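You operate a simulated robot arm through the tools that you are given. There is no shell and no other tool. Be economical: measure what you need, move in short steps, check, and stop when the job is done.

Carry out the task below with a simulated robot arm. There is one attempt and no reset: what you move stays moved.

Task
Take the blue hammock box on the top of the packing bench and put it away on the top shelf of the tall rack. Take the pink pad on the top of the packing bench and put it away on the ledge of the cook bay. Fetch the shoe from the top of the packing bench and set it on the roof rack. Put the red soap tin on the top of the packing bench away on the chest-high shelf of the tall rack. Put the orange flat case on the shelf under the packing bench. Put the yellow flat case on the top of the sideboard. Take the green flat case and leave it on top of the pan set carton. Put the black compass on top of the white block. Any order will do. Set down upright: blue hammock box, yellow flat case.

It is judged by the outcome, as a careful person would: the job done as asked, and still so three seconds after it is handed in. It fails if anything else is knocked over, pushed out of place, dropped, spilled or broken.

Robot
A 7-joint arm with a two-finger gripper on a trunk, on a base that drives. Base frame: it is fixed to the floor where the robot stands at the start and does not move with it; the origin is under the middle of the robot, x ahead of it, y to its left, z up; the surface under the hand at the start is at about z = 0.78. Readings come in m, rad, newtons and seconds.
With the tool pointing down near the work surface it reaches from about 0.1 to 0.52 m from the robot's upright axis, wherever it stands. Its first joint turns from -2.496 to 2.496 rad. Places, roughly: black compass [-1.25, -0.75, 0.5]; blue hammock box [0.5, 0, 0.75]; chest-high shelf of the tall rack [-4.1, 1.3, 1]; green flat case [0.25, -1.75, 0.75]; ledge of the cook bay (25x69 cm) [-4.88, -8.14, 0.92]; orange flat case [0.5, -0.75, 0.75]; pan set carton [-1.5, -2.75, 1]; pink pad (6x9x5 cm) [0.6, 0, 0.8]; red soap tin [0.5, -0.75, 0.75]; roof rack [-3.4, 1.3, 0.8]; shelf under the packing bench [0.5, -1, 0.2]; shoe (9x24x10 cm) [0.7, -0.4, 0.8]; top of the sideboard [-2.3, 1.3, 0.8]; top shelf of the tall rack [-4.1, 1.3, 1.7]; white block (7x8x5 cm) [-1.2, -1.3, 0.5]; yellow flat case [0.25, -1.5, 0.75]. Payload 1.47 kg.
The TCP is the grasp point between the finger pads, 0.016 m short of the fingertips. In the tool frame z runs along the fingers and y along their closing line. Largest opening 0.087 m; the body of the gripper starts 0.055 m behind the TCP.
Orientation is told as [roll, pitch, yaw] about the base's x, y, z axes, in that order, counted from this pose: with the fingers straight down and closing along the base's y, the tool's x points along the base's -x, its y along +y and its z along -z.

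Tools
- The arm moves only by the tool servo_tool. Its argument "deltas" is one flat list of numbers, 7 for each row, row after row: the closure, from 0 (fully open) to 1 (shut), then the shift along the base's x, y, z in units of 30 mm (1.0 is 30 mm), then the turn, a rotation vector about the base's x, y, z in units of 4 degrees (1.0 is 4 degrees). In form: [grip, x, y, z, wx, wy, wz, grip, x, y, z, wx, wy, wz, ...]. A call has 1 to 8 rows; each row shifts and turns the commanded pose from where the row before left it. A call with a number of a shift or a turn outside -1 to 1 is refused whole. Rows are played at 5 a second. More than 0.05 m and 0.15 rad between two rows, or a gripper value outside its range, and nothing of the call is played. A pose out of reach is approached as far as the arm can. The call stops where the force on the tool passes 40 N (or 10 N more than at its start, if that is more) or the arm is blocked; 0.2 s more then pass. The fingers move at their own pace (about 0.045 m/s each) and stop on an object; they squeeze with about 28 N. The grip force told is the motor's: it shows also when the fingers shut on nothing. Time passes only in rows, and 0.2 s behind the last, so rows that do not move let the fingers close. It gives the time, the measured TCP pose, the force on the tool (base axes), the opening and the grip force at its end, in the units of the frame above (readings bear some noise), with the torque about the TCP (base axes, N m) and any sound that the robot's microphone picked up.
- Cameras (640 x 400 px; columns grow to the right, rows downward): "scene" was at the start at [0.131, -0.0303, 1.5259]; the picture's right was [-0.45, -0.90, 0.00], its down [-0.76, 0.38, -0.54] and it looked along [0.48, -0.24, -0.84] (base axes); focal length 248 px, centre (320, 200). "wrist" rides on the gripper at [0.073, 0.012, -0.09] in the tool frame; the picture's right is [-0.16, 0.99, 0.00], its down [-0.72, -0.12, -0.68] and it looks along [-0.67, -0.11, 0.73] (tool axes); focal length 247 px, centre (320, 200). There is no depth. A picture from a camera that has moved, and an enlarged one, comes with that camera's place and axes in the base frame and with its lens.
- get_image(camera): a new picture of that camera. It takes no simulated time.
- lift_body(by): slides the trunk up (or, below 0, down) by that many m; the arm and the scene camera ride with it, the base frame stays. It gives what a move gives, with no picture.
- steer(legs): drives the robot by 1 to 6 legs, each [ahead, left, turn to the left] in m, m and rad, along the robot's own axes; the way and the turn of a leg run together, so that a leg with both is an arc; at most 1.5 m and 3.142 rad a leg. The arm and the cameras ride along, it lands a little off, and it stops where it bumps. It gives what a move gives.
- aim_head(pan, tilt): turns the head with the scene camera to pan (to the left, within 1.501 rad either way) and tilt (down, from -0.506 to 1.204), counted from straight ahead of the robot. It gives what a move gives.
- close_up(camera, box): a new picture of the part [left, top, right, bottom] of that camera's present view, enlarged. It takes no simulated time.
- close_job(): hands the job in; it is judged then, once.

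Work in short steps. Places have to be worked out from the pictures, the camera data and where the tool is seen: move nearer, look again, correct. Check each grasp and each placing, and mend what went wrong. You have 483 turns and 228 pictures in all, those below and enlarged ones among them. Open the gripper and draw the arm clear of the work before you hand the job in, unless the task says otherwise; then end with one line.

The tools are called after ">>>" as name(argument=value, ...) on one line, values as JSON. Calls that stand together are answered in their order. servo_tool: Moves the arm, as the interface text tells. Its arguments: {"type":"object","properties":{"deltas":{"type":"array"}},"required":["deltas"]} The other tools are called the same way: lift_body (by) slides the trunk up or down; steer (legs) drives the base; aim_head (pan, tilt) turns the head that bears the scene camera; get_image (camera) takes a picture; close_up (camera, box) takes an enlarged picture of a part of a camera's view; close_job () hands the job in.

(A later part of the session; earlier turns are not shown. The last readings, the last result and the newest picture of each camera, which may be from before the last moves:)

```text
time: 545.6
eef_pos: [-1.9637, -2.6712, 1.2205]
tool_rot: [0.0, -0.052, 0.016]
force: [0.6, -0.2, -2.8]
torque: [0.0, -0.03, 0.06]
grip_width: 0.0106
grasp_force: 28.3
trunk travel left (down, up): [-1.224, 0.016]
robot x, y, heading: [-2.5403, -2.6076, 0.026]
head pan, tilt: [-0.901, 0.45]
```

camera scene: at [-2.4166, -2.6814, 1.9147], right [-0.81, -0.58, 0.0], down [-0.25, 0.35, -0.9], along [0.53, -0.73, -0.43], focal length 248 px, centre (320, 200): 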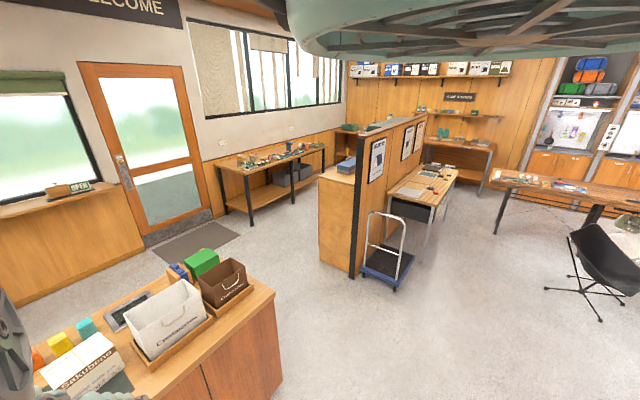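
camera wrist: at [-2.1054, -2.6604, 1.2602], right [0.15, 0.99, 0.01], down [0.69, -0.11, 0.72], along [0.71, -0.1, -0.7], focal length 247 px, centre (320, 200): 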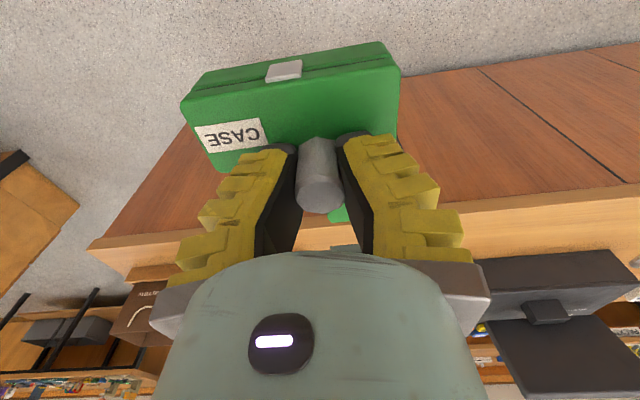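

>>> servo_tool(deltas=[1, 0.7, 0, 0.5, 0, 0, 0, 1, 0.7, 0, 0.5, 0, 0, 0, 1, 0.7, 0, 0.5, 0, 0, 0, 1, 0.7, 0, 0.5, 0, 0, 0])

```text
time: 546.6
eef_pos: [-1.8971, -2.6723, 1.2815]
tool_rot: [0.0, -0.05, 0.01]
force: [-0.4, -0.4, -1.3]
torque: [-0.02, 0.01, -0.01]
grip_width: 0.0107
grasp_force: 28.0
out of reach, approached as far as the arm can: row 2, 4
trunk travel left (down, up): [-1.224, 0.016]
robot x, y, heading: [-2.5373, -2.6049, 0.028]
head pan, tilt: [-0.901, 0.45]
```

With the hand higher relative to the trunk the arm reaches 0.64 m. I'll drive forward, then lower with the trunk.

>>> steer(legs=[[0.495, 0.008, 0]])

>>> get_image(camera="wrist")

>>> get_image(camera="scene")

```text
time: 549.5
eef_pos: [-1.4104, -2.6482, 1.283]
tool_rot: [0.0, -0.051, 0.017]
force: [-0.2, 0.4, -1.3]
torque: [0.01, -0.02, 0.0]
grip_width: 0.0107
grasp_force: 28.1
trunk travel left (down, up): [-1.224, 0.016]
robot x, y, heading: [-2.0535, -2.5895, 0.028]
head pan, tilt: [-0.901, 0.45]
```

```text
115 pictures are left
camera wrist: at [-1.4888, -2.6374, 1.3676], right [0.14, 0.99, 0.01], down [0.69, -0.1, 0.72], along [0.71, -0.1, -0.7], focal length 247 px, centre (320, 200)
```

wrist: 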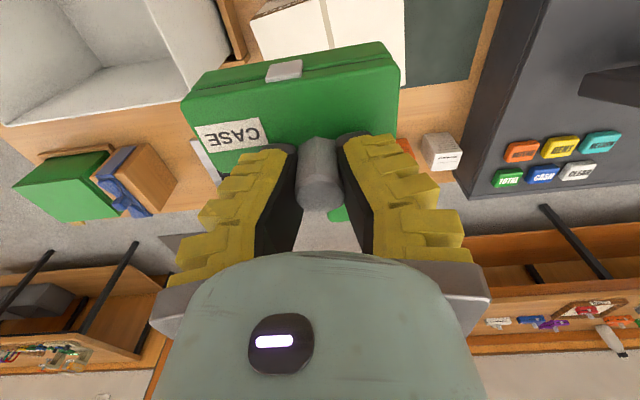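

```text
114 pictures are left
camera scene: at [-1.9296, -2.66, 1.9143], right [-0.81, -0.59, 0.0], down [-0.25, 0.35, -0.9], along [0.53, -0.73, -0.43], focal length 248 px, centre (320, 200)
```

scene: 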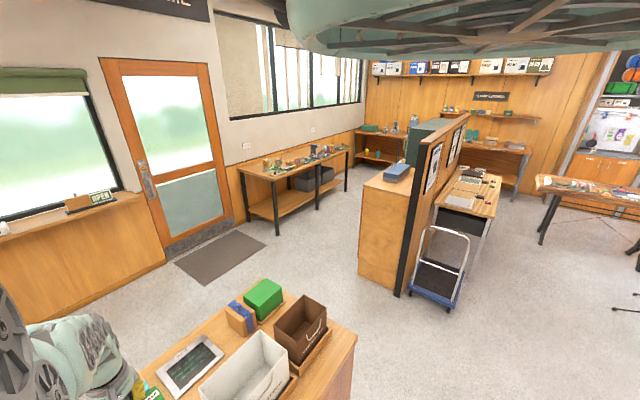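

Case's left edge would pass close to the white bag, so I'll shift 2 cm away, then lower partway.

>>> servo_tool(deltas=[1, 0.3, 0.7, 0, 0, 0, 0])

>>> lift_body(by=-0.13)

>>> get_image(camera="wrist")

```text
time: 549.9
eef_pos: [-1.4095, -2.6245, 1.2871]
tool_rot: [0.0, -0.051, 0.016]
force: [-0.5, -1.2, -1.8]
torque: [-0.03, -0.06, 0.0]
grip_width: 0.0105
grasp_force: 27.6
out of reach, approached as far as the arm can: row 1
trunk travel left (down, up): [-1.224, 0.016]
robot x, y, heading: [-2.0553, -2.5862, 0.027]
head pan, tilt: [-0.901, 0.45]
```

```text
time: 551.4
eef_pos: [-1.4082, -2.626, 1.1583]
tool_rot: [0.001, -0.053, 0.014]
force: [0.3, 0.3, -1.9]
torque: [-0.04, 0.01, -0.02]
grip_width: 0.0107
grasp_force: 28.3
trunk travel left (down, up): [-1.094, 0.146]
robot x, y, heading: [-2.054, -2.588, 0.027]
head pan, tilt: [-0.901, 0.45]
```

```text
113 pictures are left
camera wrist: at [-1.4873, -2.6144, 1.2426], right [0.14, 0.99, 0.01], down [0.69, -0.11, 0.72], along [0.71, -0.1, -0.7], focal length 247 px, centre (320, 200)
```

wrist: 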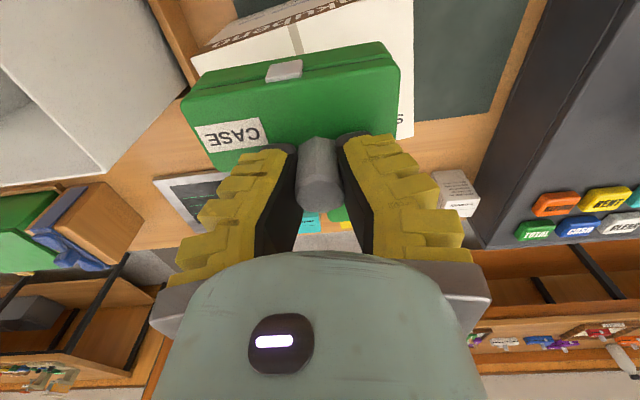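

>>> steer(legs=[[0.015, 0, 0]])

>>> lift_body(by=-0.065)

>>> get_image(camera="wrist")

```text
time: 552.2
eef_pos: [-1.3931, -2.625, 1.1582]
tool_rot: [-0.001, -0.051, 0.016]
force: [-0.1, 0.0, -1.6]
torque: [0.02, 0.0, 0.01]
grip_width: 0.0104
grasp_force: 27.7
trunk travel left (down, up): [-1.094, 0.146]
robot x, y, heading: [-2.0364, -2.5856, 0.022]
head pan, tilt: [-0.901, 0.45]
```

```text
time: 553.2
eef_pos: [-1.3933, -2.6258, 1.0921]
tool_rot: [-0.001, -0.055, 0.017]
force: [-0.7, -0.6, -1.2]
torque: [0.01, -0.01, 0.01]
grip_width: 0.0107
grasp_force: 27.7
trunk travel left (down, up): [-1.029, 0.211]
robot x, y, heading: [-2.0362, -2.5881, 0.028]
head pan, tilt: [-0.901, 0.45]
```

```text
112 pictures are left
camera wrist: at [-1.4724, -2.6139, 1.1776], right [0.14, 0.99, 0.01], down [0.69, -0.1, 0.72], along [0.71, -0.1, -0.7], focal length 247 px, centre (320, 200)
```

wrist: 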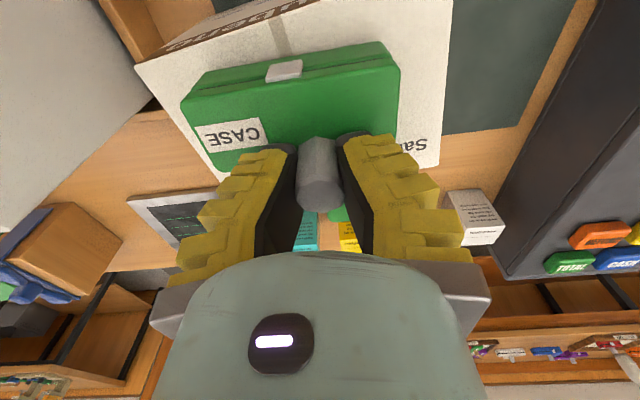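

Carton depth is about 10.5 cm (x -1.449…-1.344), so I'll move back 12 mm to centre the case.

>>> steer(legs=[[-0.013, 0, 0]])

>>> lift_body(by=-0.01)

>>> lift_body(by=-0.008)

```text
time: 554.0
eef_pos: [-1.408, -2.6254, 1.0918]
tool_rot: [-0.001, -0.053, 0.016]
force: [-0.8, 0.0, -1.8]
torque: [-0.02, -0.03, 0.02]
grip_width: 0.0103
grasp_force: 27.4
trunk travel left (down, up): [-1.029, 0.211]
robot x, y, heading: [-2.0506, -2.586, 0.026]
head pan, tilt: [-0.901, 0.45]
```

```text
time: 554.6
eef_pos: [-1.4044, -2.6252, 1.0846]
tool_rot: [-0.001, -0.058, 0.016]
force: [-1.8, 1.3, 14.0]
torque: [0.01, -0.03, 0.03]
grip_width: 0.0141
grasp_force: 27.8
trunk travel left (down, up): [-1.019, 0.221]
robot x, y, heading: [-2.0505, -2.5906, 0.027]
head pan, tilt: [-0.901, 0.45]
```

```text
time: 555.0
eef_pos: [-1.4048, -2.6256, 1.0821]
tool_rot: [-0.002, -0.055, 0.014]
force: [-6.6, 0.1, 21.7]
torque: [0.03, 0.38, -0.02]
grip_width: 0.0158
grasp_force: 28.0
trunk travel left (down, up): [-1.015, 0.225]
robot x, y, heading: [-2.0559, -2.5887, 0.027]
head pan, tilt: [-0.901, 0.45]
stopped: the force on the tool passed its limit at 50 N (the readings are from after the stop); the commanded pose is now the measured one
```

Contact made. I'll ease up slightly and release.

>>> lift_body(by=0.004)

>>> servo_tool(deltas=[0.8, 0, 0, 0, 0, 0, 0, 0.5, 0, 0, 0, 0, 0, 0, 0.2, 0, 0, 0, 0, 0, 0, 0, 0, 0, 0, 0, 0, 0, 0, 0, 0, 0, 0, 0, 0])

>>> lift_body(by=0.12)

>>> get_image(camera="wrist")

```text
time: 555.5
eef_pos: [-1.4082, -2.6245, 1.0821]
tool_rot: [0.0, -0.052, 0.015]
force: [0.6, -0.6, -1.6]
torque: [-0.05, -0.03, 0.02]
grip_width: 0.0152
grasp_force: 28.1
trunk travel left (down, up): [-1.019, 0.221]
robot x, y, heading: [-2.0497, -2.5889, 0.03]
head pan, tilt: [-0.901, 0.45]
```

```text
time: 556.7
eef_pos: [-1.4068, -2.6247, 1.0835]
tool_rot: [0.0, -0.052, 0.016]
force: [-0.2, -0.4, 0.1]
torque: [0.0, 0.03, 0.02]
grip_width: 0.087
grasp_force: 0.0
trunk travel left (down, up): [-1.019, 0.221]
robot x, y, heading: [-2.0498, -2.5901, 0.029]
head pan, tilt: [-0.901, 0.45]
```

```text
time: 558.2
eef_pos: [-1.4065, -2.626, 1.2039]
tool_rot: [-0.002, -0.052, 0.016]
force: [0.2, -0.4, -0.2]
torque: [-0.02, 0.0, 0.02]
grip_width: 0.087
grasp_force: 0.1
trunk travel left (down, up): [-1.139, 0.101]
robot x, y, heading: [-2.0488, -2.5865, 0.031]
head pan, tilt: [-0.901, 0.45]
```

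```text
111 pictures are left
camera wrist: at [-1.4853, -2.6142, 1.2884], right [0.14, 0.99, 0.01], down [0.69, -0.1, 0.72], along [0.71, -0.1, -0.7], focal length 247 px, centre (320, 200)
```

wrist: 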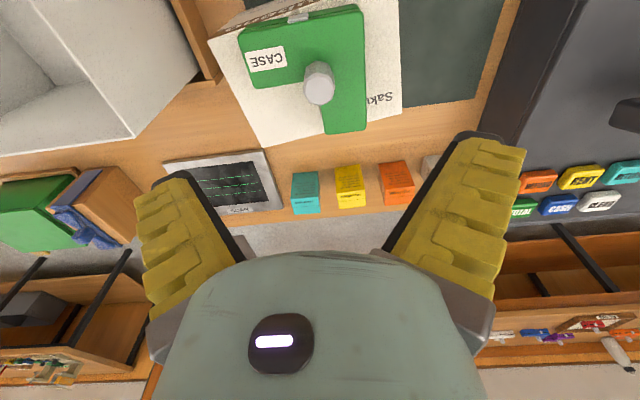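

Green case sits on the carton. I'll back out, go around, and return to the bench for the orange case.

>>> steer(legs=[[-0.45, 0, 0], [0, -1.1, -0.03], [1.4, 0, 0], [0.5, 0, 0]])

>>> steer(legs=[[0, 1.5, 0], [0, 1.2, 0]])

>>> get_image(camera="wrist")

```text
time: 575.1
eef_pos: [0.0448, -3.7292, 1.204]
tool_rot: [0.0, -0.054, -0.008]
force: [-0.2, -0.4, 0.3]
torque: [-0.01, -0.02, -0.01]
grip_width: 0.0872
grasp_force: 0.0
trunk travel left (down, up): [-1.139, 0.101]
robot x, y, heading: [-0.596, -3.6797, 0.003]
head pan, tilt: [-0.901, 0.45]
```

```text
time: 588.4
eef_pos: [0.0061, -0.9763, 1.2043]
tool_rot: [0.0, -0.052, 0.011]
force: [-0.2, 0.8, -0.4]
torque: [0.03, -0.01, -0.01]
grip_width: 0.0871
grasp_force: 0.1
trunk travel left (down, up): [-1.139, 0.101]
robot x, y, heading: [-0.6376, -0.9351, 0.025]
head pan, tilt: [-0.901, 0.45]
```

```text
110 pictures are left
camera wrist: at [-0.0728, -0.964, 1.2886], right [0.15, 0.99, 0.01], down [0.69, -0.11, 0.72], along [0.71, -0.1, -0.7], focal length 247 px, centre (320, 200)
```

wrist: 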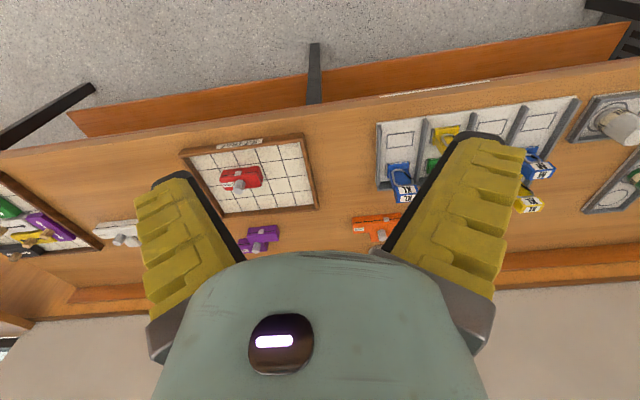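

Shelf front is at about x ≈ 0.30. I'll lower and tilt to inspect the space under the bench before grasping.

>>> lift_body(by=-0.4)

>>> lift_body(by=-0.3)

>>> servo_tool(deltas=[0, 0, 0, 0, 0, -1, 0, 0, 0, 0, 0, 0, -1, 0, 0, 0, 0, 0, 0, -1, 0, 0, 0, 0, 0, 0, -1, 0, 0, 0, 0, 0, 0, -1, 0, 0, 0, 0, 0, 0, -1, 0, 0, 0, 0, 0, 0, -1, 0, 0, 0, 0, 0, 0, -1, 0])

>>> get_image(camera="wrist")

```text
time: 592.2
eef_pos: [0.0057, -0.9766, 0.8047]
tool_rot: [-0.002, -0.052, 0.01]
force: [1.4, 0.3, -0.1]
torque: [0.0, -0.04, -0.02]
grip_width: 0.0872
grasp_force: 0.1
trunk travel left (down, up): [-0.739, 0.501]
robot x, y, heading: [-0.6397, -0.9355, 0.021]
head pan, tilt: [-0.901, 0.45]
```

```text
time: 595.2
eef_pos: [0.0057, -0.9753, 0.5042]
tool_rot: [0.0, -0.052, 0.011]
force: [-0.7, 0.5, 0.0]
torque: [0.0, -0.02, 0.0]
grip_width: 0.0869
grasp_force: 0.1
trunk travel left (down, up): [-0.439, 0.801]
robot x, y, heading: [-0.6381, -0.936, 0.023]
head pan, tilt: [-0.901, 0.45]
```

```text
time: 597.0
eef_pos: [0.0051, -0.9756, 0.5047]
tool_rot: [-0.008, -0.61, 0.012]
force: [0.1, -0.4, -0.1]
torque: [0.0, 0.01, 0.0]
grip_width: 0.0869
grasp_force: 0.0
trunk travel left (down, up): [-0.439, 0.801]
robot x, y, heading: [-0.64, -0.9395, 0.023]
head pan, tilt: [-0.901, 0.45]
```

```text
109 pictures are left
camera wrist: at [-0.1066, -0.9643, 0.5344], right [0.12, 0.99, 0.08], down [0.2, -0.11, 0.97], along [0.97, -0.1, -0.21], focal length 247 px, centre (320, 200)
```

wrist: 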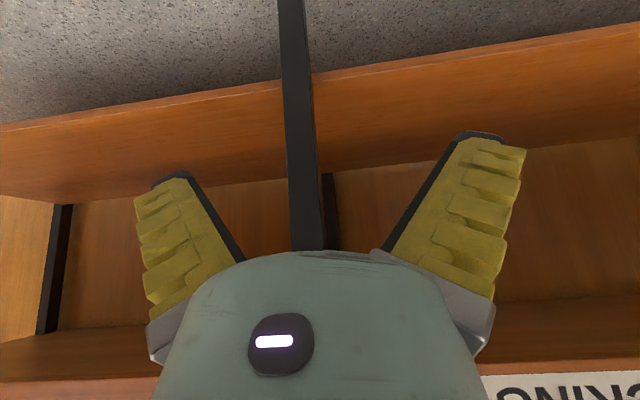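

Shelf is empty, with a bench leg at y ≈ -1.03, so I'll place at y ≈ -0.8. The 35° tilt works for both pick and place. I'll raise and go to the orange case.

>>> lift_body(by=0.4)

>>> lift_body(by=0.2)

>>> steer(legs=[[0.42, 0.18, -0.015]])

>>> get_image(camera="wrist")

```text
time: 600.9
eef_pos: [0.0053, -0.9751, 0.904]
tool_rot: [-0.007, -0.61, 0.014]
force: [-0.4, 0.3, 0.0]
torque: [0.0, 0.01, -0.03]
grip_width: 0.0871
grasp_force: 0.1
trunk travel left (down, up): [-0.839, 0.401]
robot x, y, heading: [-0.6389, -0.9377, 0.019]
head pan, tilt: [-0.901, 0.45]
```

```text
time: 603.0
eef_pos: [0.0066, -0.9761, 1.104]
tool_rot: [-0.008, -0.611, 0.014]
force: [0.5, 0.5, -0.5]
torque: [-0.03, 0.02, 0.01]
grip_width: 0.0871
grasp_force: 0.0
trunk travel left (down, up): [-1.039, 0.201]
robot x, y, heading: [-0.641, -0.9336, 0.022]
head pan, tilt: [-0.901, 0.45]
```

```text
time: 605.7
eef_pos: [0.4144, -0.7955, 1.1041]
tool_rot: [-0.009, -0.611, 0.001]
force: [0.6, -0.4, 0.6]
torque: [0.01, 0.01, -0.02]
grip_width: 0.087
grasp_force: 0.1
trunk travel left (down, up): [-1.039, 0.201]
robot x, y, heading: [-0.2311, -0.7501, 0.008]
head pan, tilt: [-0.901, 0.45]
```

```text
108 pictures are left
camera wrist: at [0.3011, -0.7833, 1.1346], right [0.13, 0.99, 0.09], down [0.2, -0.11, 0.97], along [0.97, -0.11, -0.22], focal length 247 px, centre (320, 200)
```

wrist: 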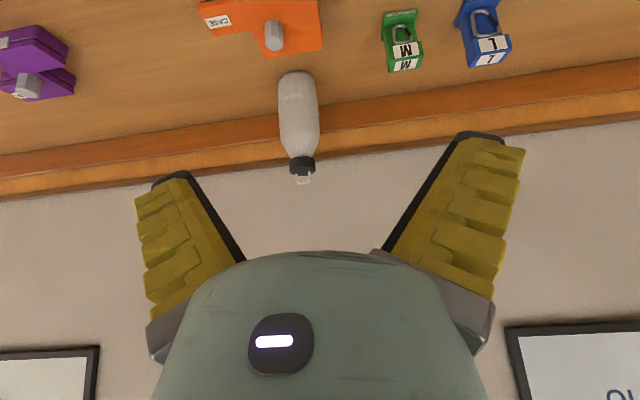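

Orange knob is at about (0.577, -0.858). I'll move above it and lower partway.

>>> steer(legs=[[0.155, -0.063, 0]])

>>> lift_body(by=-0.16)

>>> get_image(camera="wrist")

```text
time: 607.2
eef_pos: [0.5662, -0.8589, 1.1057]
tool_rot: [-0.007, -0.612, -0.001]
force: [0.3, -0.3, 0.6]
torque: [-0.02, 0.02, 0.04]
grip_width: 0.0868
grasp_force: 0.0
trunk travel left (down, up): [-1.039, 0.201]
robot x, y, heading: [-0.0816, -0.8136, 0.01]
head pan, tilt: [-0.901, 0.45]
```

```text
time: 609.0
eef_pos: [0.5659, -0.8588, 0.9442]
tool_rot: [-0.008, -0.611, 0.0]
force: [1.0, 0.2, 0.5]
torque: [0.0, 0.03, 0.01]
grip_width: 0.087
grasp_force: 0.1
trunk travel left (down, up): [-0.879, 0.361]
robot x, y, heading: [-0.0766, -0.807, 0.004]
head pan, tilt: [-0.901, 0.45]
```

```text
107 pictures are left
camera wrist: at [0.4548, -0.8458, 0.9748], right [0.13, 0.99, 0.09], down [0.2, -0.11, 0.97], along [0.97, -0.11, -0.22], focal length 247 px, centre (320, 200)
```

wrist: 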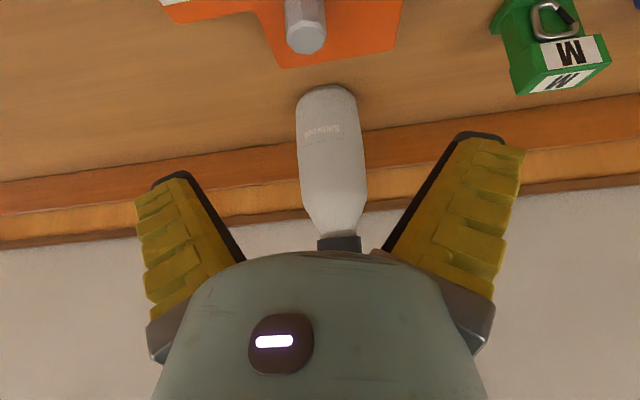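

>>> steer(legs=[[0.017, -0.001, 0]])

>>> lift_body(by=-0.075)

>>> get_image(camera="wrist")

```text
time: 609.8
eef_pos: [0.5838, -0.8596, 0.9437]
tool_rot: [-0.006, -0.612, 0.0]
force: [-0.3, 0.1, 0.3]
torque: [0.0, 0.02, 0.02]
grip_width: 0.0872
grasp_force: 0.0
trunk travel left (down, up): [-0.879, 0.361]
robot x, y, heading: [-0.0596, -0.8094, 0.015]
head pan, tilt: [-0.901, 0.45]
```

```text
time: 610.9
eef_pos: [0.5838, -0.8599, 0.8697]
tool_rot: [-0.006, -0.611, -0.001]
force: [0.9, 0.6, 0.1]
torque: [-0.02, 0.03, -0.01]
grip_width: 0.0871
grasp_force: 0.0
trunk travel left (down, up): [-0.804, 0.436]
robot x, y, heading: [-0.0607, -0.8095, 0.011]
head pan, tilt: [-0.901, 0.45]
```

```text
106 pictures are left
camera wrist: at [0.4719, -0.8466, 0.8998], right [0.13, 0.99, 0.08], down [0.2, -0.11, 0.97], along [0.97, -0.11, -0.21], focal length 247 px, centre (320, 200)
```

wrist: 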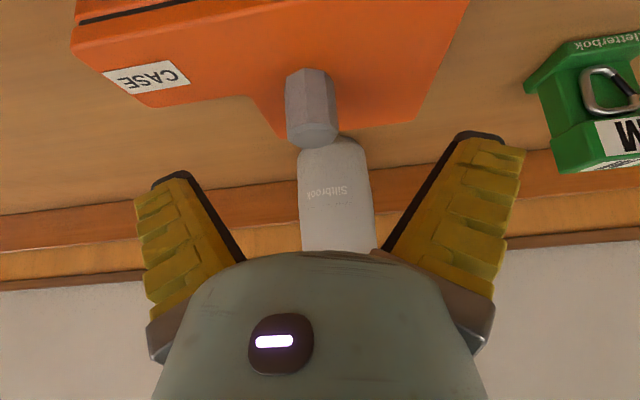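

>>> lift_body(by=-0.028)

>>> servo_tool(deltas=[1, 0, 0, 0, 0, 0, 0, 1, 0, 0, 0, 0, 0, 0, 1, 0, 0, 0, 0, 0, 0, 1, 0, 0, 0, 0, 0, 0, 1, 0, 0, 0, 0, 0, 0, 1, 0, 0, 0, 0, 0, 0])

>>> get_image(camera="wrist")

```text
time: 611.6
eef_pos: [0.5848, -0.8599, 0.842]
tool_rot: [-0.007, -0.611, 0.001]
force: [0.1, 0.2, 0.8]
torque: [-0.04, 0.02, 0.03]
grip_width: 0.087
grasp_force: 0.0
trunk travel left (down, up): [-0.776, 0.464]
robot x, y, heading: [-0.06, -0.8115, 0.013]
head pan, tilt: [-0.901, 0.45]
```

```text
time: 613.0
eef_pos: [0.5829, -0.8595, 0.842]
tool_rot: [-0.006, -0.611, 0.001]
force: [-2.6, -0.4, 5.3]
torque: [0.04, 0.22, 0.05]
grip_width: 0.0154
grasp_force: 27.9
trunk travel left (down, up): [-0.776, 0.464]
robot x, y, heading: [-0.0566, -0.8098, 0.013]
head pan, tilt: [-0.901, 0.45]
```

```text
105 pictures are left
camera wrist: at [0.4717, -0.8466, 0.8718], right [0.13, 0.99, 0.08], down [0.2, -0.11, 0.97], along [0.97, -0.11, -0.21], focal length 247 px, centre (320, 200)
```

wrist: 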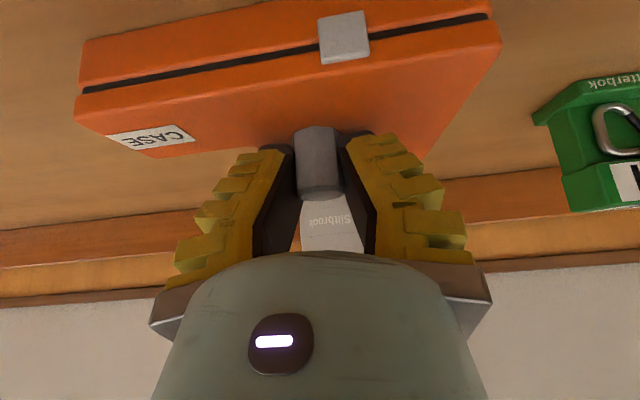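

>>> lift_body(by=0.25)

>>> get_image(camera="wrist")

```text
time: 615.6
eef_pos: [0.5815, -0.86, 1.0909]
tool_rot: [-0.007, -0.61, 0.001]
force: [0.5, -0.5, -2.4]
torque: [-0.08, 0.01, 0.01]
grip_width: 0.0149
grasp_force: 27.8
trunk travel left (down, up): [-1.026, 0.214]
robot x, y, heading: [-0.0633, -0.8098, 0.011]
head pan, tilt: [-0.901, 0.45]
```

```text
104 pictures are left
camera wrist: at [0.4713, -0.8465, 1.1214], right [0.13, 0.99, 0.09], down [0.2, -0.11, 0.97], along [0.97, -0.11, -0.22], focal length 247 px, centre (320, 200)
```

wrist: 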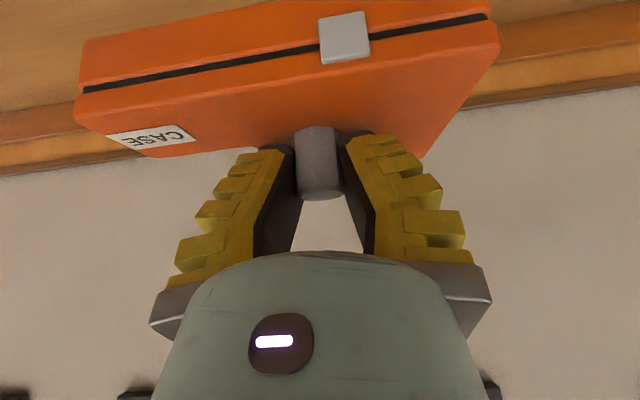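

Held well. For the low shelf I want the trunk fully down and the arm raised and stretched, so the elbow stays under the apron. First I'll back off and raise the arm.

>>> steer(legs=[[-0.57, 0.05, 0]])

>>> servo_tool(deltas=[1, 0, 0, 1, 0, 0, 0, 1, 0, 0, 1, 0, 0, 0, 1, 0, 0, 1, 0, 0, 0, 1, 0, 0, 1, 0, 0, 0, 1, 0, 0, 1, 0, 0, 0, 1, 0, 0, 1, 0, 0, 0, 1, 0, 0, 1, 0, 0, 0])

>>> lift_body(by=-0.4)

>>> lift_body(by=-0.4)

>>> lift_body(by=-0.15)

>>> get_image(camera="wrist")

>>> get_image(camera="scene")

```text
time: 618.9
eef_pos: [0.0132, -0.8168, 1.0909]
tool_rot: [-0.006, -0.609, -0.003]
force: [0.0, -0.5, -1.9]
torque: [-0.02, 0.01, -0.03]
grip_width: 0.0148
grasp_force: 27.4
trunk travel left (down, up): [-1.026, 0.214]
robot x, y, heading: [-0.6284, -0.7686, 0.012]
head pan, tilt: [-0.901, 0.45]
```

```text
time: 620.5
eef_pos: [0.092, -0.8333, 1.2399]
tool_rot: [-0.009, -0.607, 0.0]
force: [-0.1, 0.3, -3.4]
torque: [-0.04, -0.01, 0.01]
grip_width: 0.015
grasp_force: 28.3
out of reach, approached as far as the arm can: row 2, 3, 4, 5, 6, 7
trunk travel left (down, up): [-1.026, 0.214]
robot x, y, heading: [-0.6323, -0.768, 0.009]
head pan, tilt: [-0.901, 0.45]
```

```text
time: 624.3
eef_pos: [0.0931, -0.833, 0.84]
tool_rot: [-0.004, -0.609, -0.002]
force: [0.8, 0.0, -1.8]
torque: [-0.04, 0.01, 0.0]
grip_width: 0.0156
grasp_force: 28.0
trunk travel left (down, up): [-0.626, 0.614]
robot x, y, heading: [-0.631, -0.7691, 0.008]
head pan, tilt: [-0.901, 0.45]
```

```text
time: 628.2
eef_pos: [0.0927, -0.8317, 0.4396]
tool_rot: [-0.007, -0.609, -0.005]
force: [0.0, -0.9, -1.7]
torque: [-0.02, 0.03, 0.01]
grip_width: 0.0157
grasp_force: 27.8
trunk travel left (down, up): [-0.226, 1.014]
robot x, y, heading: [-0.6299, -0.763, 0.011]
head pan, tilt: [-0.901, 0.45]
```

```text
time: 629.9
eef_pos: [0.092, -0.8329, 0.2897]
tool_rot: [-0.004, -0.608, -0.003]
force: [0.1, -0.1, -3.1]
torque: [-0.01, 0.04, 0.02]
grip_width: 0.0156
grasp_force: 28.1
trunk travel left (down, up): [-0.076, 1.164]
robot x, y, heading: [-0.6297, -0.7689, 0.006]
head pan, tilt: [-0.901, 0.45]
```

```text
103 pictures are left
camera wrist: at [-0.0192, -0.8196, 0.3206], right [0.14, 0.99, 0.09], down [0.2, -0.11, 0.97], along [0.97, -0.11, -0.22], focal length 247 px, centre (320, 200)
```

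wrist: 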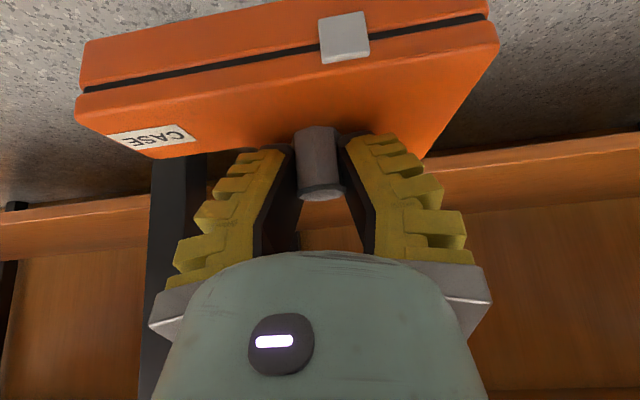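

```text
102 pictures are left
camera scene: at [-0.5096, -0.8397, 0.7663], right [-0.82, -0.57, 0.0], down [-0.25, 0.36, -0.9], along [0.51, -0.74, -0.43], focal length 248 px, centre (320, 200)
```

scene: 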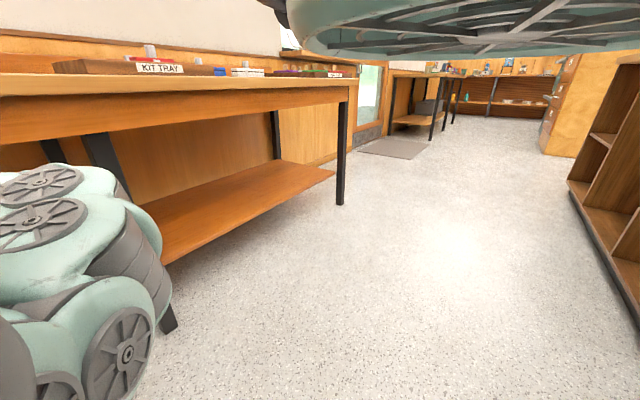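

The forearm rises behind the wrist, near apron height. I'll stretch the arm flatter (it's still outside the bench legs; the case is under the apron) to lower the elbow.

>>> servo_tool(deltas=[1, 0.8, 0, 0.4, 0, 0, 0, 1, 0.8, 0, 0.4, 0, 0, 0, 1, 0.8, 0, 0.4, 0, 0, 0, 1, 0.8, 0, 0.4, 0, 0, 0])

>>> lift_body(by=-0.05)

>>> get_image(camera="scene")

```text
time: 630.9
eef_pos: [0.1924, -0.8331, 0.3366]
tool_rot: [-0.004, -0.611, -0.004]
force: [0.7, 1.0, -2.6]
torque: [-0.05, 0.05, 0.0]
grip_width: 0.0158
grasp_force: 28.2
trunk travel left (down, up): [-0.076, 1.164]
robot x, y, heading: [-0.6289, -0.7626, 0.005]
head pan, tilt: [-0.901, 0.45]
```

```text
time: 631.8
eef_pos: [0.19, -0.8333, 0.2871]
tool_rot: [-0.005, -0.61, -0.004]
force: [0.1, -0.4, -1.5]
torque: [0.0, 0.05, -0.03]
grip_width: 0.0159
grasp_force: 28.0
trunk travel left (down, up): [-0.026, 1.214]
robot x, y, heading: [-0.63, -0.7648, 0.011]
head pan, tilt: [-0.901, 0.45]
```

```text
101 pictures are left
camera scene: at [-0.5097, -0.8397, 0.7161], right [-0.82, -0.57, 0.0], down [-0.25, 0.36, -0.9], along [0.51, -0.74, -0.43], focal length 248 px, centre (320, 200)
```

scene: 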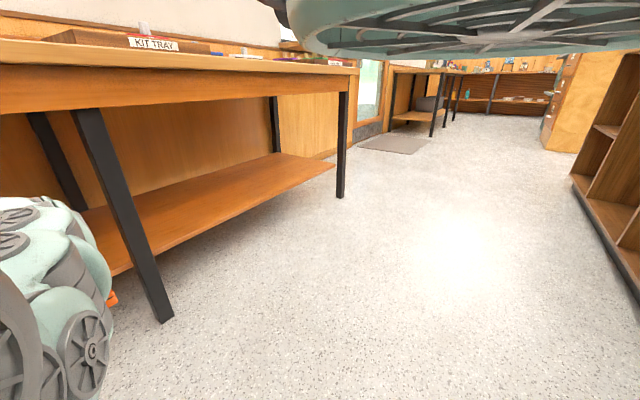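

Arm is now flatter and well below the apron. I'll raise the case a little for shelf clearance, then drive in.

>>> servo_tool(deltas=[1, 0, 0, 1, 0, 0, 0, 1, 0, 0, 0.5, 0, 0, 0])

>>> steer(legs=[[0.12, 0, 0]])

>>> get_image(camera="scene")

>>> get_image(camera="wrist")

```text
time: 632.4
eef_pos: [0.1911, -0.8341, 0.3324]
tool_rot: [-0.005, -0.612, -0.007]
force: [0.7, -0.3, -2.3]
torque: [-0.01, -0.01, 0.02]
grip_width: 0.0158
grasp_force: 27.4
trunk travel left (down, up): [-0.026, 1.214]
robot x, y, heading: [-0.6283, -0.7662, 0.004]
head pan, tilt: [-0.901, 0.45]
```

```text
time: 633.7
eef_pos: [0.3062, -0.8342, 0.3286]
tool_rot: [-0.006, -0.606, -0.003]
force: [0.5, 1.1, -2.8]
torque: [-0.03, 0.01, 0.02]
grip_width: 0.0165
grasp_force: 28.4
trunk travel left (down, up): [-0.026, 1.214]
robot x, y, heading: [-0.5094, -0.7643, 0.007]
head pan, tilt: [-0.901, 0.45]
```

```text
100 pictures are left
camera scene: at [-0.3924, -0.8389, 0.7159], right [-0.82, -0.57, 0.0], down [-0.25, 0.36, -0.9], along [0.51, -0.74, -0.44], focal length 248 px, centre (320, 200)
```

scene: 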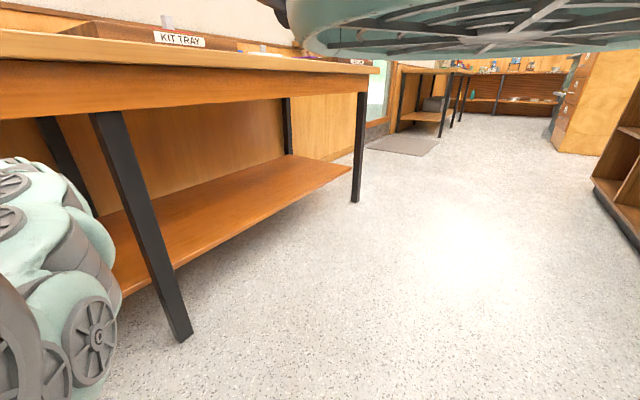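

```text
99 pictures are left
camera wrist: at [0.1954, -0.8202, 0.3598], right [0.14, 0.99, 0.09], down [0.21, -0.11, 0.97], along [0.97, -0.11, -0.22], focal length 247 px, centre (320, 200)
```

wrist: 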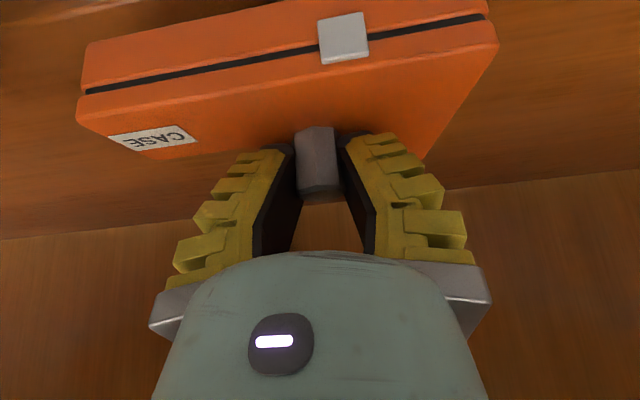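

>>> steer(legs=[[0.08, 0, 0]])

>>> servo_tool(deltas=[1, 0, 0, -0.3, 0, 0, 0, 1, 0, 0, -0.3, 0, 0, 0, 1, 0, 0, -0.25, 0, 0, 0, 1, 0, 0, -0.25, 0, 0, 0, 1, 0, 0, -0.25, 0, 0, 0])

>>> get_image(camera="wrist")

```text
time: 634.7
eef_pos: [0.3828, -0.8338, 0.3266]
tool_rot: [-0.004, -0.602, -0.005]
force: [-0.5, 0.4, -2.6]
torque: [-0.04, -0.06, 0.01]
grip_width: 0.0161
grasp_force: 28.3
trunk travel left (down, up): [-0.026, 1.214]
robot x, y, heading: [-0.4295, -0.7614, 0.004]
head pan, tilt: [-0.901, 0.45]
```

```text
time: 635.9
eef_pos: [0.3969, -0.8349, 0.2965]
tool_rot: [-0.005, -0.618, -0.005]
force: [-7.1, 1.0, 27.0]
torque: [0.24, 0.15, -0.11]
grip_width: 0.0201
grasp_force: 28.0
trunk travel left (down, up): [-0.026, 1.214]
robot x, y, heading: [-0.4334, -0.7627, 0.008]
head pan, tilt: [-0.901, 0.45]
```

```text
98 pictures are left
camera wrist: at [0.2846, -0.821, 0.3249], right [0.14, 0.99, 0.09], down [0.2, -0.11, 0.97], along [0.97, -0.12, -0.21], focal length 247 px, centre (320, 200)
```

wrist: 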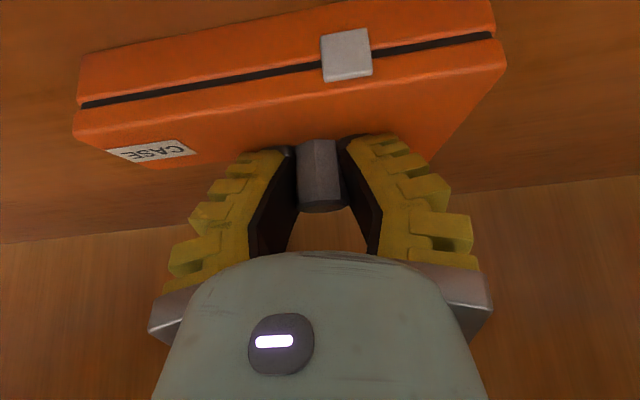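

Case is on the shelf. I'll ease, open and withdraw back along the tool axis.

>>> servo_tool(deltas=[1, -0.3, 0, 0.1, 0, 0, 0, 0.7, 0, 0, 0, 0, 0, 0, 0.4, 0, 0, 0, 0, 0, 0, 0, 0, 0, 0, 0, 0, 0, 0, 0, 0, 0, 0, 0, 0, 0, 0, 0, 0, 0, 0, 0])

>>> servo_tool(deltas=[0, -0.5, 0, 0.7, 0, 0, 0, 0, -0.5, 0, 0.7, 0, 0, 0])

>>> get_image(camera="wrist")

```text
time: 637.3
eef_pos: [0.3827, -0.8344, 0.2942]
tool_rot: [-0.004, -0.607, -0.004]
force: [0.0, -0.3, 0.9]
torque: [0.0, 0.01, 0.0]
grip_width: 0.0872
grasp_force: 0.0
trunk travel left (down, up): [-0.026, 1.214]
robot x, y, heading: [-0.4287, -0.7624, 0.003]
head pan, tilt: [-0.901, 0.45]
```

```text
time: 637.9
eef_pos: [0.3521, -0.8339, 0.3354]
tool_rot: [-0.005, -0.608, -0.001]
force: [-1.1, 0.9, -0.7]
torque: [-0.02, 0.01, -0.02]
grip_width: 0.0869
grasp_force: 0.0
trunk travel left (down, up): [-0.026, 1.214]
robot x, y, heading: [-0.43, -0.7616, 0.009]
head pan, tilt: [-0.901, 0.45]
```

```text
97 pictures are left
camera wrist: at [0.241, -0.8212, 0.3666], right [0.13, 0.99, 0.09], down [0.2, -0.11, 0.97], along [0.97, -0.11, -0.22], focal length 247 px, centre (320, 200)
```

wrist: 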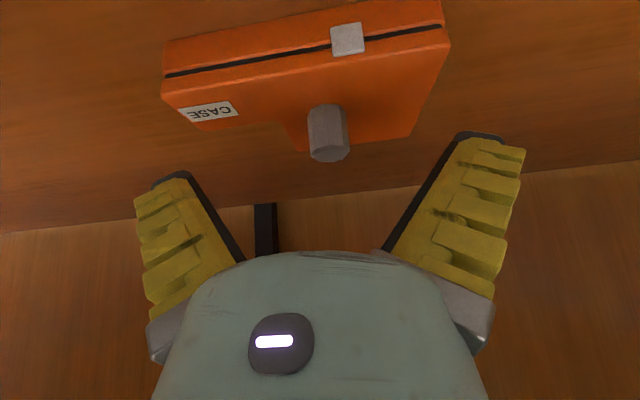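

Orange case is placed. I'll retract the arm and back out from under the bench.

>>> steer(legs=[[-0.2, 0, 0]])

>>> servo_tool(deltas=[0, -0.8, 0, -0.2, 0, 0, 0, 0, -0.8, 0, -0.2, 0, 0, 0, 0, -0.8, 0, -0.2, 0, 0, 0, 0, -0.8, 0, -0.2, 0, 0, 0, 0, -0.8, 0, -0.2, 0, 0, 0])

>>> get_image(camera="wrist")

```text
time: 639.5
eef_pos: [0.1566, -0.8371, 0.3389]
tool_rot: [-0.004, -0.612, -0.008]
force: [0.5, 0.5, -0.1]
torque: [0.0, 0.03, 0.0]
grip_width: 0.0869
grasp_force: 0.1
trunk travel left (down, up): [-0.026, 1.214]
robot x, y, heading: [-0.6306, -0.766, 0.004]
head pan, tilt: [-0.901, 0.45]
```

```text
time: 640.7
eef_pos: [0.1096, -0.8529, 0.2787]
tool_rot: [-0.004, -0.61, -0.007]
force: [0.2, -0.4, -0.1]
torque: [0.01, 0.0, 0.03]
grip_width: 0.0869
grasp_force: 0.0
out of reach, approached as far as the arm can: row 1, 2, 3, 4, 5
trunk travel left (down, up): [-0.026, 1.214]
robot x, y, heading: [-0.6322, -0.7655, 0.004]
head pan, tilt: [-0.901, 0.45]
```

```text
96 pictures are left
camera wrist: at [-0.0009, -0.8402, 0.3099], right [0.14, 0.99, 0.09], down [0.2, -0.11, 0.97], along [0.97, -0.12, -0.22], focal length 247 px, centre (320, 200)
```

wrist: 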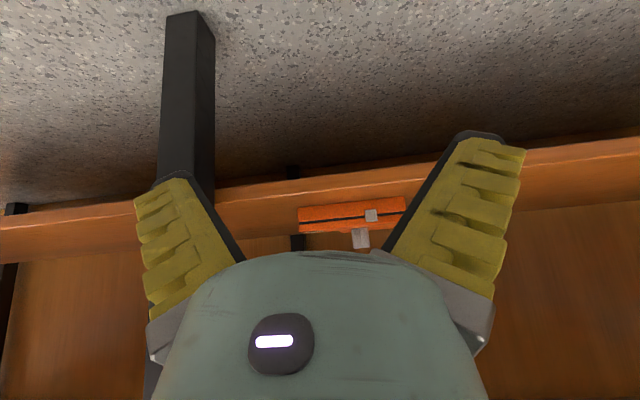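

Orange is in place. Next are the compass and block in the desk cubby (facing +x). I'll turn clear of the bench, raise the arm, then turn around.

>>> steer(legs=[[0, 0, 0.7]])

>>> lift_body(by=0.4)

>>> lift_body(by=0.4)

>>> lift_body(by=0.15)

>>> steer(legs=[[0.2, 0.1, 0.9], [0, -0.2, 1.54]])

>>> get_image(camera="wrist")

```text
time: 642.9
eef_pos: [0.0362, -0.3187, 0.3017]
tool_rot: [0.029, -0.64, 0.614]
force: [0.8, -0.2, -0.7]
torque: [0.05, -0.03, 0.04]
grip_width: 0.0871
grasp_force: 0.0
trunk travel left (down, up): [-0.026, 1.214]
robot x, y, heading: [-0.6283, -0.7528, 0.648]
head pan, tilt: [-0.901, 0.45]
stopped in leg 1: the robot was blocked; the commanded pose is now the measured one
```

```text
time: 647.0
eef_pos: [0.0672, -0.3575, 0.3636]
tool_rot: [-0.014, -0.644, 0.644]
force: [0.0, -1.2, -0.4]
torque: [0.0, 0.01, 0.02]
grip_width: 0.087
grasp_force: 0.1
trunk travel left (down, up): [-0.084, 1.156]
robot x, y, heading: [-0.6227, -0.7567, 0.654]
head pan, tilt: [-0.901, 0.45]
stopped: the arm was blocked; the commanded pose is now the measured one
```

```text
time: 651.0
eef_pos: [0.0681, -0.3605, 0.3639]
tool_rot: [-0.015, -0.644, 0.647]
force: [0.2, -0.1, -0.4]
torque: [0.0, -0.01, 0.03]
grip_width: 0.0868
grasp_force: 0.1
trunk travel left (down, up): [-0.084, 1.156]
robot x, y, heading: [-0.6297, -0.7612, 0.651]
head pan, tilt: [-0.901, 0.45]
stopped: the arm was blocked; the commanded pose is now the measured one
```

```text
time: 653.0
eef_pos: [0.0682, -0.3601, 0.3645]
tool_rot: [-0.016, -0.643, 0.646]
force: [0.3, -0.9, 0.8]
torque: [-0.02, 0.03, -0.03]
grip_width: 0.0869
grasp_force: 0.0
trunk travel left (down, up): [-0.084, 1.156]
robot x, y, heading: [-0.6227, -0.7545, 0.654]
head pan, tilt: [-0.901, 0.45]
stopped: the arm was blocked; the commanded pose is now the measured one
```

```text
time: 653.9
eef_pos: [0.0564, -0.3283, 0.3606]
tool_rot: [-0.013, -0.641, 0.676]
force: [0.2, -1.3, -0.2]
torque: [0.01, 0.01, 0.02]
grip_width: 0.087
grasp_force: 0.0
trunk travel left (down, up): [-0.084, 1.156]
robot x, y, heading: [-0.6221, -0.745, 0.686]
head pan, tilt: [-0.901, 0.45]
stopped in leg 1: the robot was blocked; the commanded pose is now the measured one
```

```text
95 pictures are left
camera wrist: at [-0.0396, -0.3867, 0.3879], right [-0.51, 0.85, 0.09], down [0.2, 0.02, 0.98], along [0.84, 0.52, -0.18], focal length 247 px, centre (320, 200)
```

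wrist: 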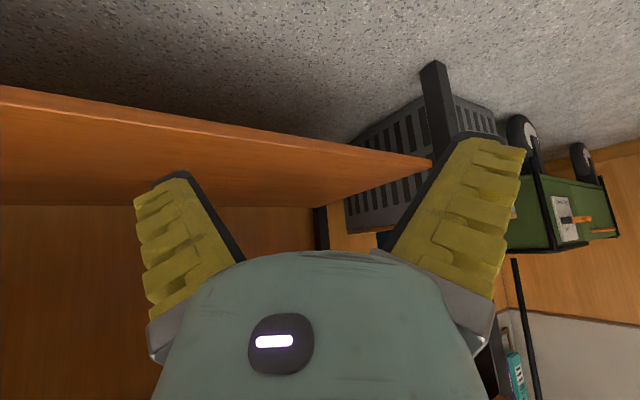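

Something is blocking. I'll look with the scene camera before moving further.

>>> get_image(camera="scene")

```text
94 pictures are left
camera scene: at [-0.4478, -0.7111, 0.7775], right [-0.29, -0.96, -0.02], down [-0.39, 0.14, -0.91], along [0.88, -0.25, -0.41], focal length 248 px, centre (320, 200)
```

scene: 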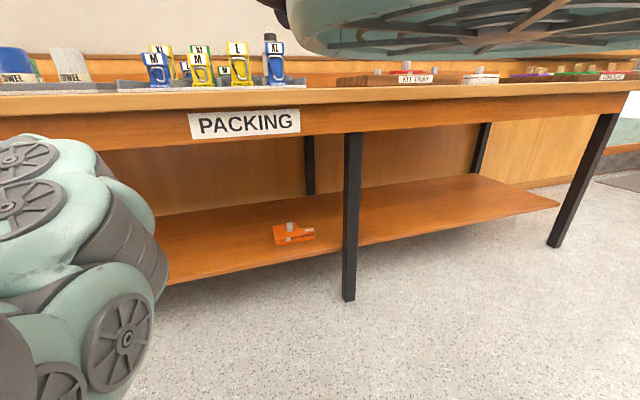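

The base rear corner is probably against the desk. I'll move away from it, toward +x.

>>> steer(legs=[[0.06, -0.05, 0]])

>>> get_image(camera="scene")

```text
time: 654.6
eef_pos: [0.0572, -0.334, 0.3562]
tool_rot: [-0.012, -0.639, 0.67]
force: [0.0, 0.4, -0.5]
torque: [0.02, 0.01, 0.01]
grip_width: 0.087
grasp_force: 0.0
trunk travel left (down, up): [-0.084, 1.156]
robot x, y, heading: [-0.618, -0.7418, 0.676]
head pan, tilt: [-0.901, 0.45]
stopped in leg 1: the robot was blocked; the commanded pose is now the measured one
```

```text
93 pictures are left
camera scene: at [-0.4482, -0.7143, 0.7751], right [-0.29, -0.96, -0.02], down [-0.39, 0.14, -0.91], along [0.87, -0.26, -0.41], focal length 248 px, centre (320, 200)
```

scene: 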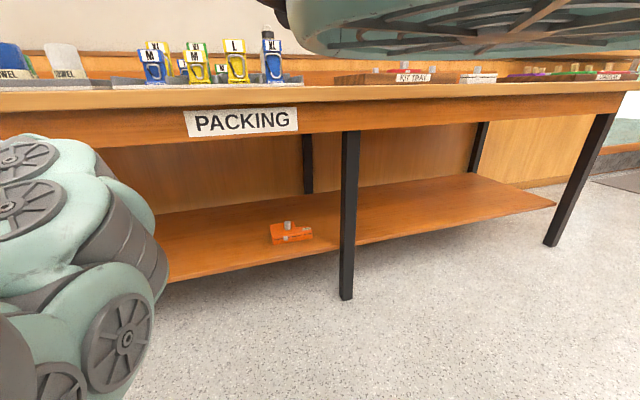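

>>> steer(legs=[[0, 0, -0.2]])

>>> get_image(camera="scene")

```text
time: 655.3
eef_pos: [0.0586, -0.3452, 0.3536]
tool_rot: [-0.013, -0.636, 0.662]
force: [0.4, 0.6, -0.4]
torque: [0.03, -0.01, -0.01]
grip_width: 0.087
grasp_force: 0.1
trunk travel left (down, up): [-0.084, 1.156]
robot x, y, heading: [-0.617, -0.7448, 0.668]
head pan, tilt: [-0.901, 0.45]
stopped in leg 1: the robot was blocked; the commanded pose is now the measured one
```

```text
92 pictures are left
camera scene: at [-0.4483, -0.7198, 0.7749], right [-0.3, -0.95, -0.01], down [-0.39, 0.14, -0.91], along [0.87, -0.27, -0.41], focal length 248 px, centre (320, 200)
```

scene: 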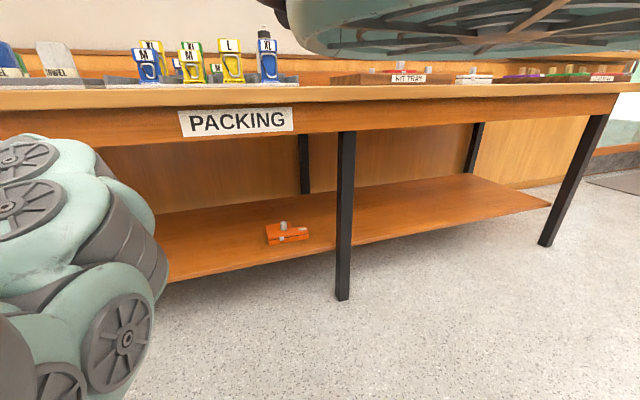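

>>> lift_body(by=-0.05)

>>> steer(legs=[[0, 0, -0.15]])

```text
time: 656.2
eef_pos: [0.0558, -0.3366, 0.308]
tool_rot: [-0.009, -0.635, 0.659]
force: [-0.3, 0.1, 0.4]
torque: [0.04, -0.02, 0.01]
grip_width: 0.087
grasp_force: 0.0
trunk travel left (down, up): [-0.034, 1.206]
robot x, y, heading: [-0.6193, -0.7443, 0.664]
head pan, tilt: [-0.901, 0.45]
```

```text
time: 657.2
eef_pos: [0.0699, -0.4518, 0.2889]
tool_rot: [0.0, -0.612, 0.509]
force: [-1.3, 0.2, -0.7]
torque: [0.02, 0.01, 0.02]
grip_width: 0.087
grasp_force: 0.0
trunk travel left (down, up): [-0.034, 1.206]
robot x, y, heading: [-0.6163, -0.7413, 0.529]
head pan, tilt: [-0.901, 0.45]
```

Free now. I'll return to heading 0, where I lowered safely before, and raise there.

>>> steer(legs=[[0, 0, -0.53]])

>>> lift_body(by=0.2)

>>> get_image(camera="scene")

```text
time: 659.1
eef_pos: [0.1229, -0.8323, 0.2888]
tool_rot: [-0.001, -0.612, -0.013]
force: [0.3, -0.6, -0.5]
torque: [0.02, -0.03, 0.01]
grip_width: 0.0868
grasp_force: 0.1
trunk travel left (down, up): [-0.034, 1.206]
robot x, y, heading: [-0.6172, -0.7446, -0.0]
head pan, tilt: [-0.901, 0.45]
```

```text
time: 661.3
eef_pos: [0.1234, -0.8332, 0.4882]
tool_rot: [0.0, -0.613, -0.012]
force: [0.6, 0.1, -0.6]
torque: [-0.02, 0.04, 0.0]
grip_width: 0.0871
grasp_force: 0.1
trunk travel left (down, up): [-0.234, 1.006]
robot x, y, heading: [-0.6166, -0.7418, 0.004]
head pan, tilt: [-0.901, 0.45]
```

```text
91 pictures are left
camera scene: at [-0.4976, -0.818, 0.9244], right [-0.83, -0.56, 0.0], down [-0.24, 0.36, -0.9], along [0.51, -0.74, -0.43], focal length 248 px, centre (320, 200)
```

scene: 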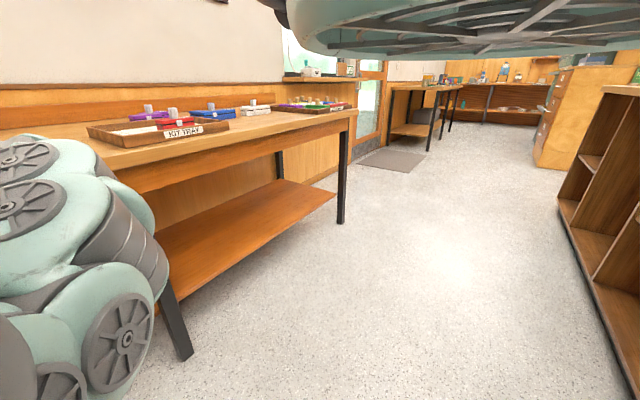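

>>> lift_body(by=0.4)

>>> lift_body(by=0.3)

>>> get_image(camera="wrist")

```text
time: 665.1
eef_pos: [0.1235, -0.8332, 0.8889]
tool_rot: [0.001, -0.613, -0.012]
force: [0.6, 0.7, -0.5]
torque: [0.01, -0.02, 0.01]
grip_width: 0.0871
grasp_force: 0.2
trunk travel left (down, up): [-0.634, 0.606]
robot x, y, heading: [-0.6189, -0.7457, 0.004]
head pan, tilt: [-0.901, 0.45]
```

```text
time: 668.1
eef_pos: [0.1231, -0.8341, 1.1882]
tool_rot: [0.0, -0.613, -0.013]
force: [0.5, 0.2, 0.4]
torque: [-0.03, 0.0, 0.01]
grip_width: 0.0869
grasp_force: 0.1
trunk travel left (down, up): [-0.934, 0.306]
robot x, y, heading: [-0.6168, -0.7373, 0.002]
head pan, tilt: [-0.901, 0.45]
```

```text
90 pictures are left
camera wrist: at [0.0117, -0.8192, 1.2188], right [0.14, 0.99, 0.09], down [0.2, -0.12, 0.97], along [0.97, -0.12, -0.21], focal length 247 px, centre (320, 200)
```

wrist: 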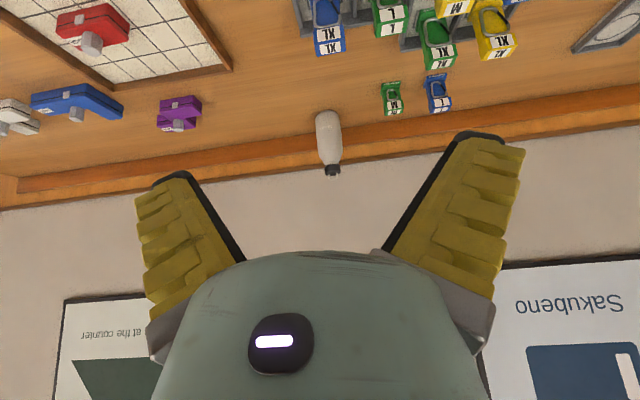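

Now to the cubby: I'll move out into the corridor and turn around with the arm high.

>>> steer(legs=[[0.3, 0, 0], [0, 0, 1.57], [0, 0, 1.57]])

>>> get_image(camera="scene")

```text
time: 677.8
eef_pos: [-1.0618, -0.6533, 1.1884]
tool_rot: [-0.001, -0.614, 3.129]
force: [-0.5, 0.8, 0.4]
torque: [0.02, 0.0, -0.03]
grip_width: 0.0868
grasp_force: 0.0
trunk travel left (down, up): [-0.934, 0.306]
robot x, y, heading: [-0.3195, -0.745, -3.139]
head pan, tilt: [-0.901, 0.45]
```

```text
89 pictures are left
camera scene: at [-0.4435, -0.6662, 1.6244], right [0.83, 0.56, 0.0], down [0.24, -0.36, -0.9], along [-0.51, 0.74, -0.43], focal length 248 px, centre (320, 200)
```

scene: 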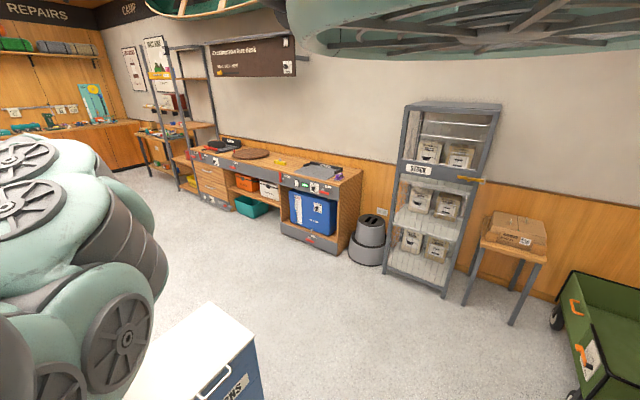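

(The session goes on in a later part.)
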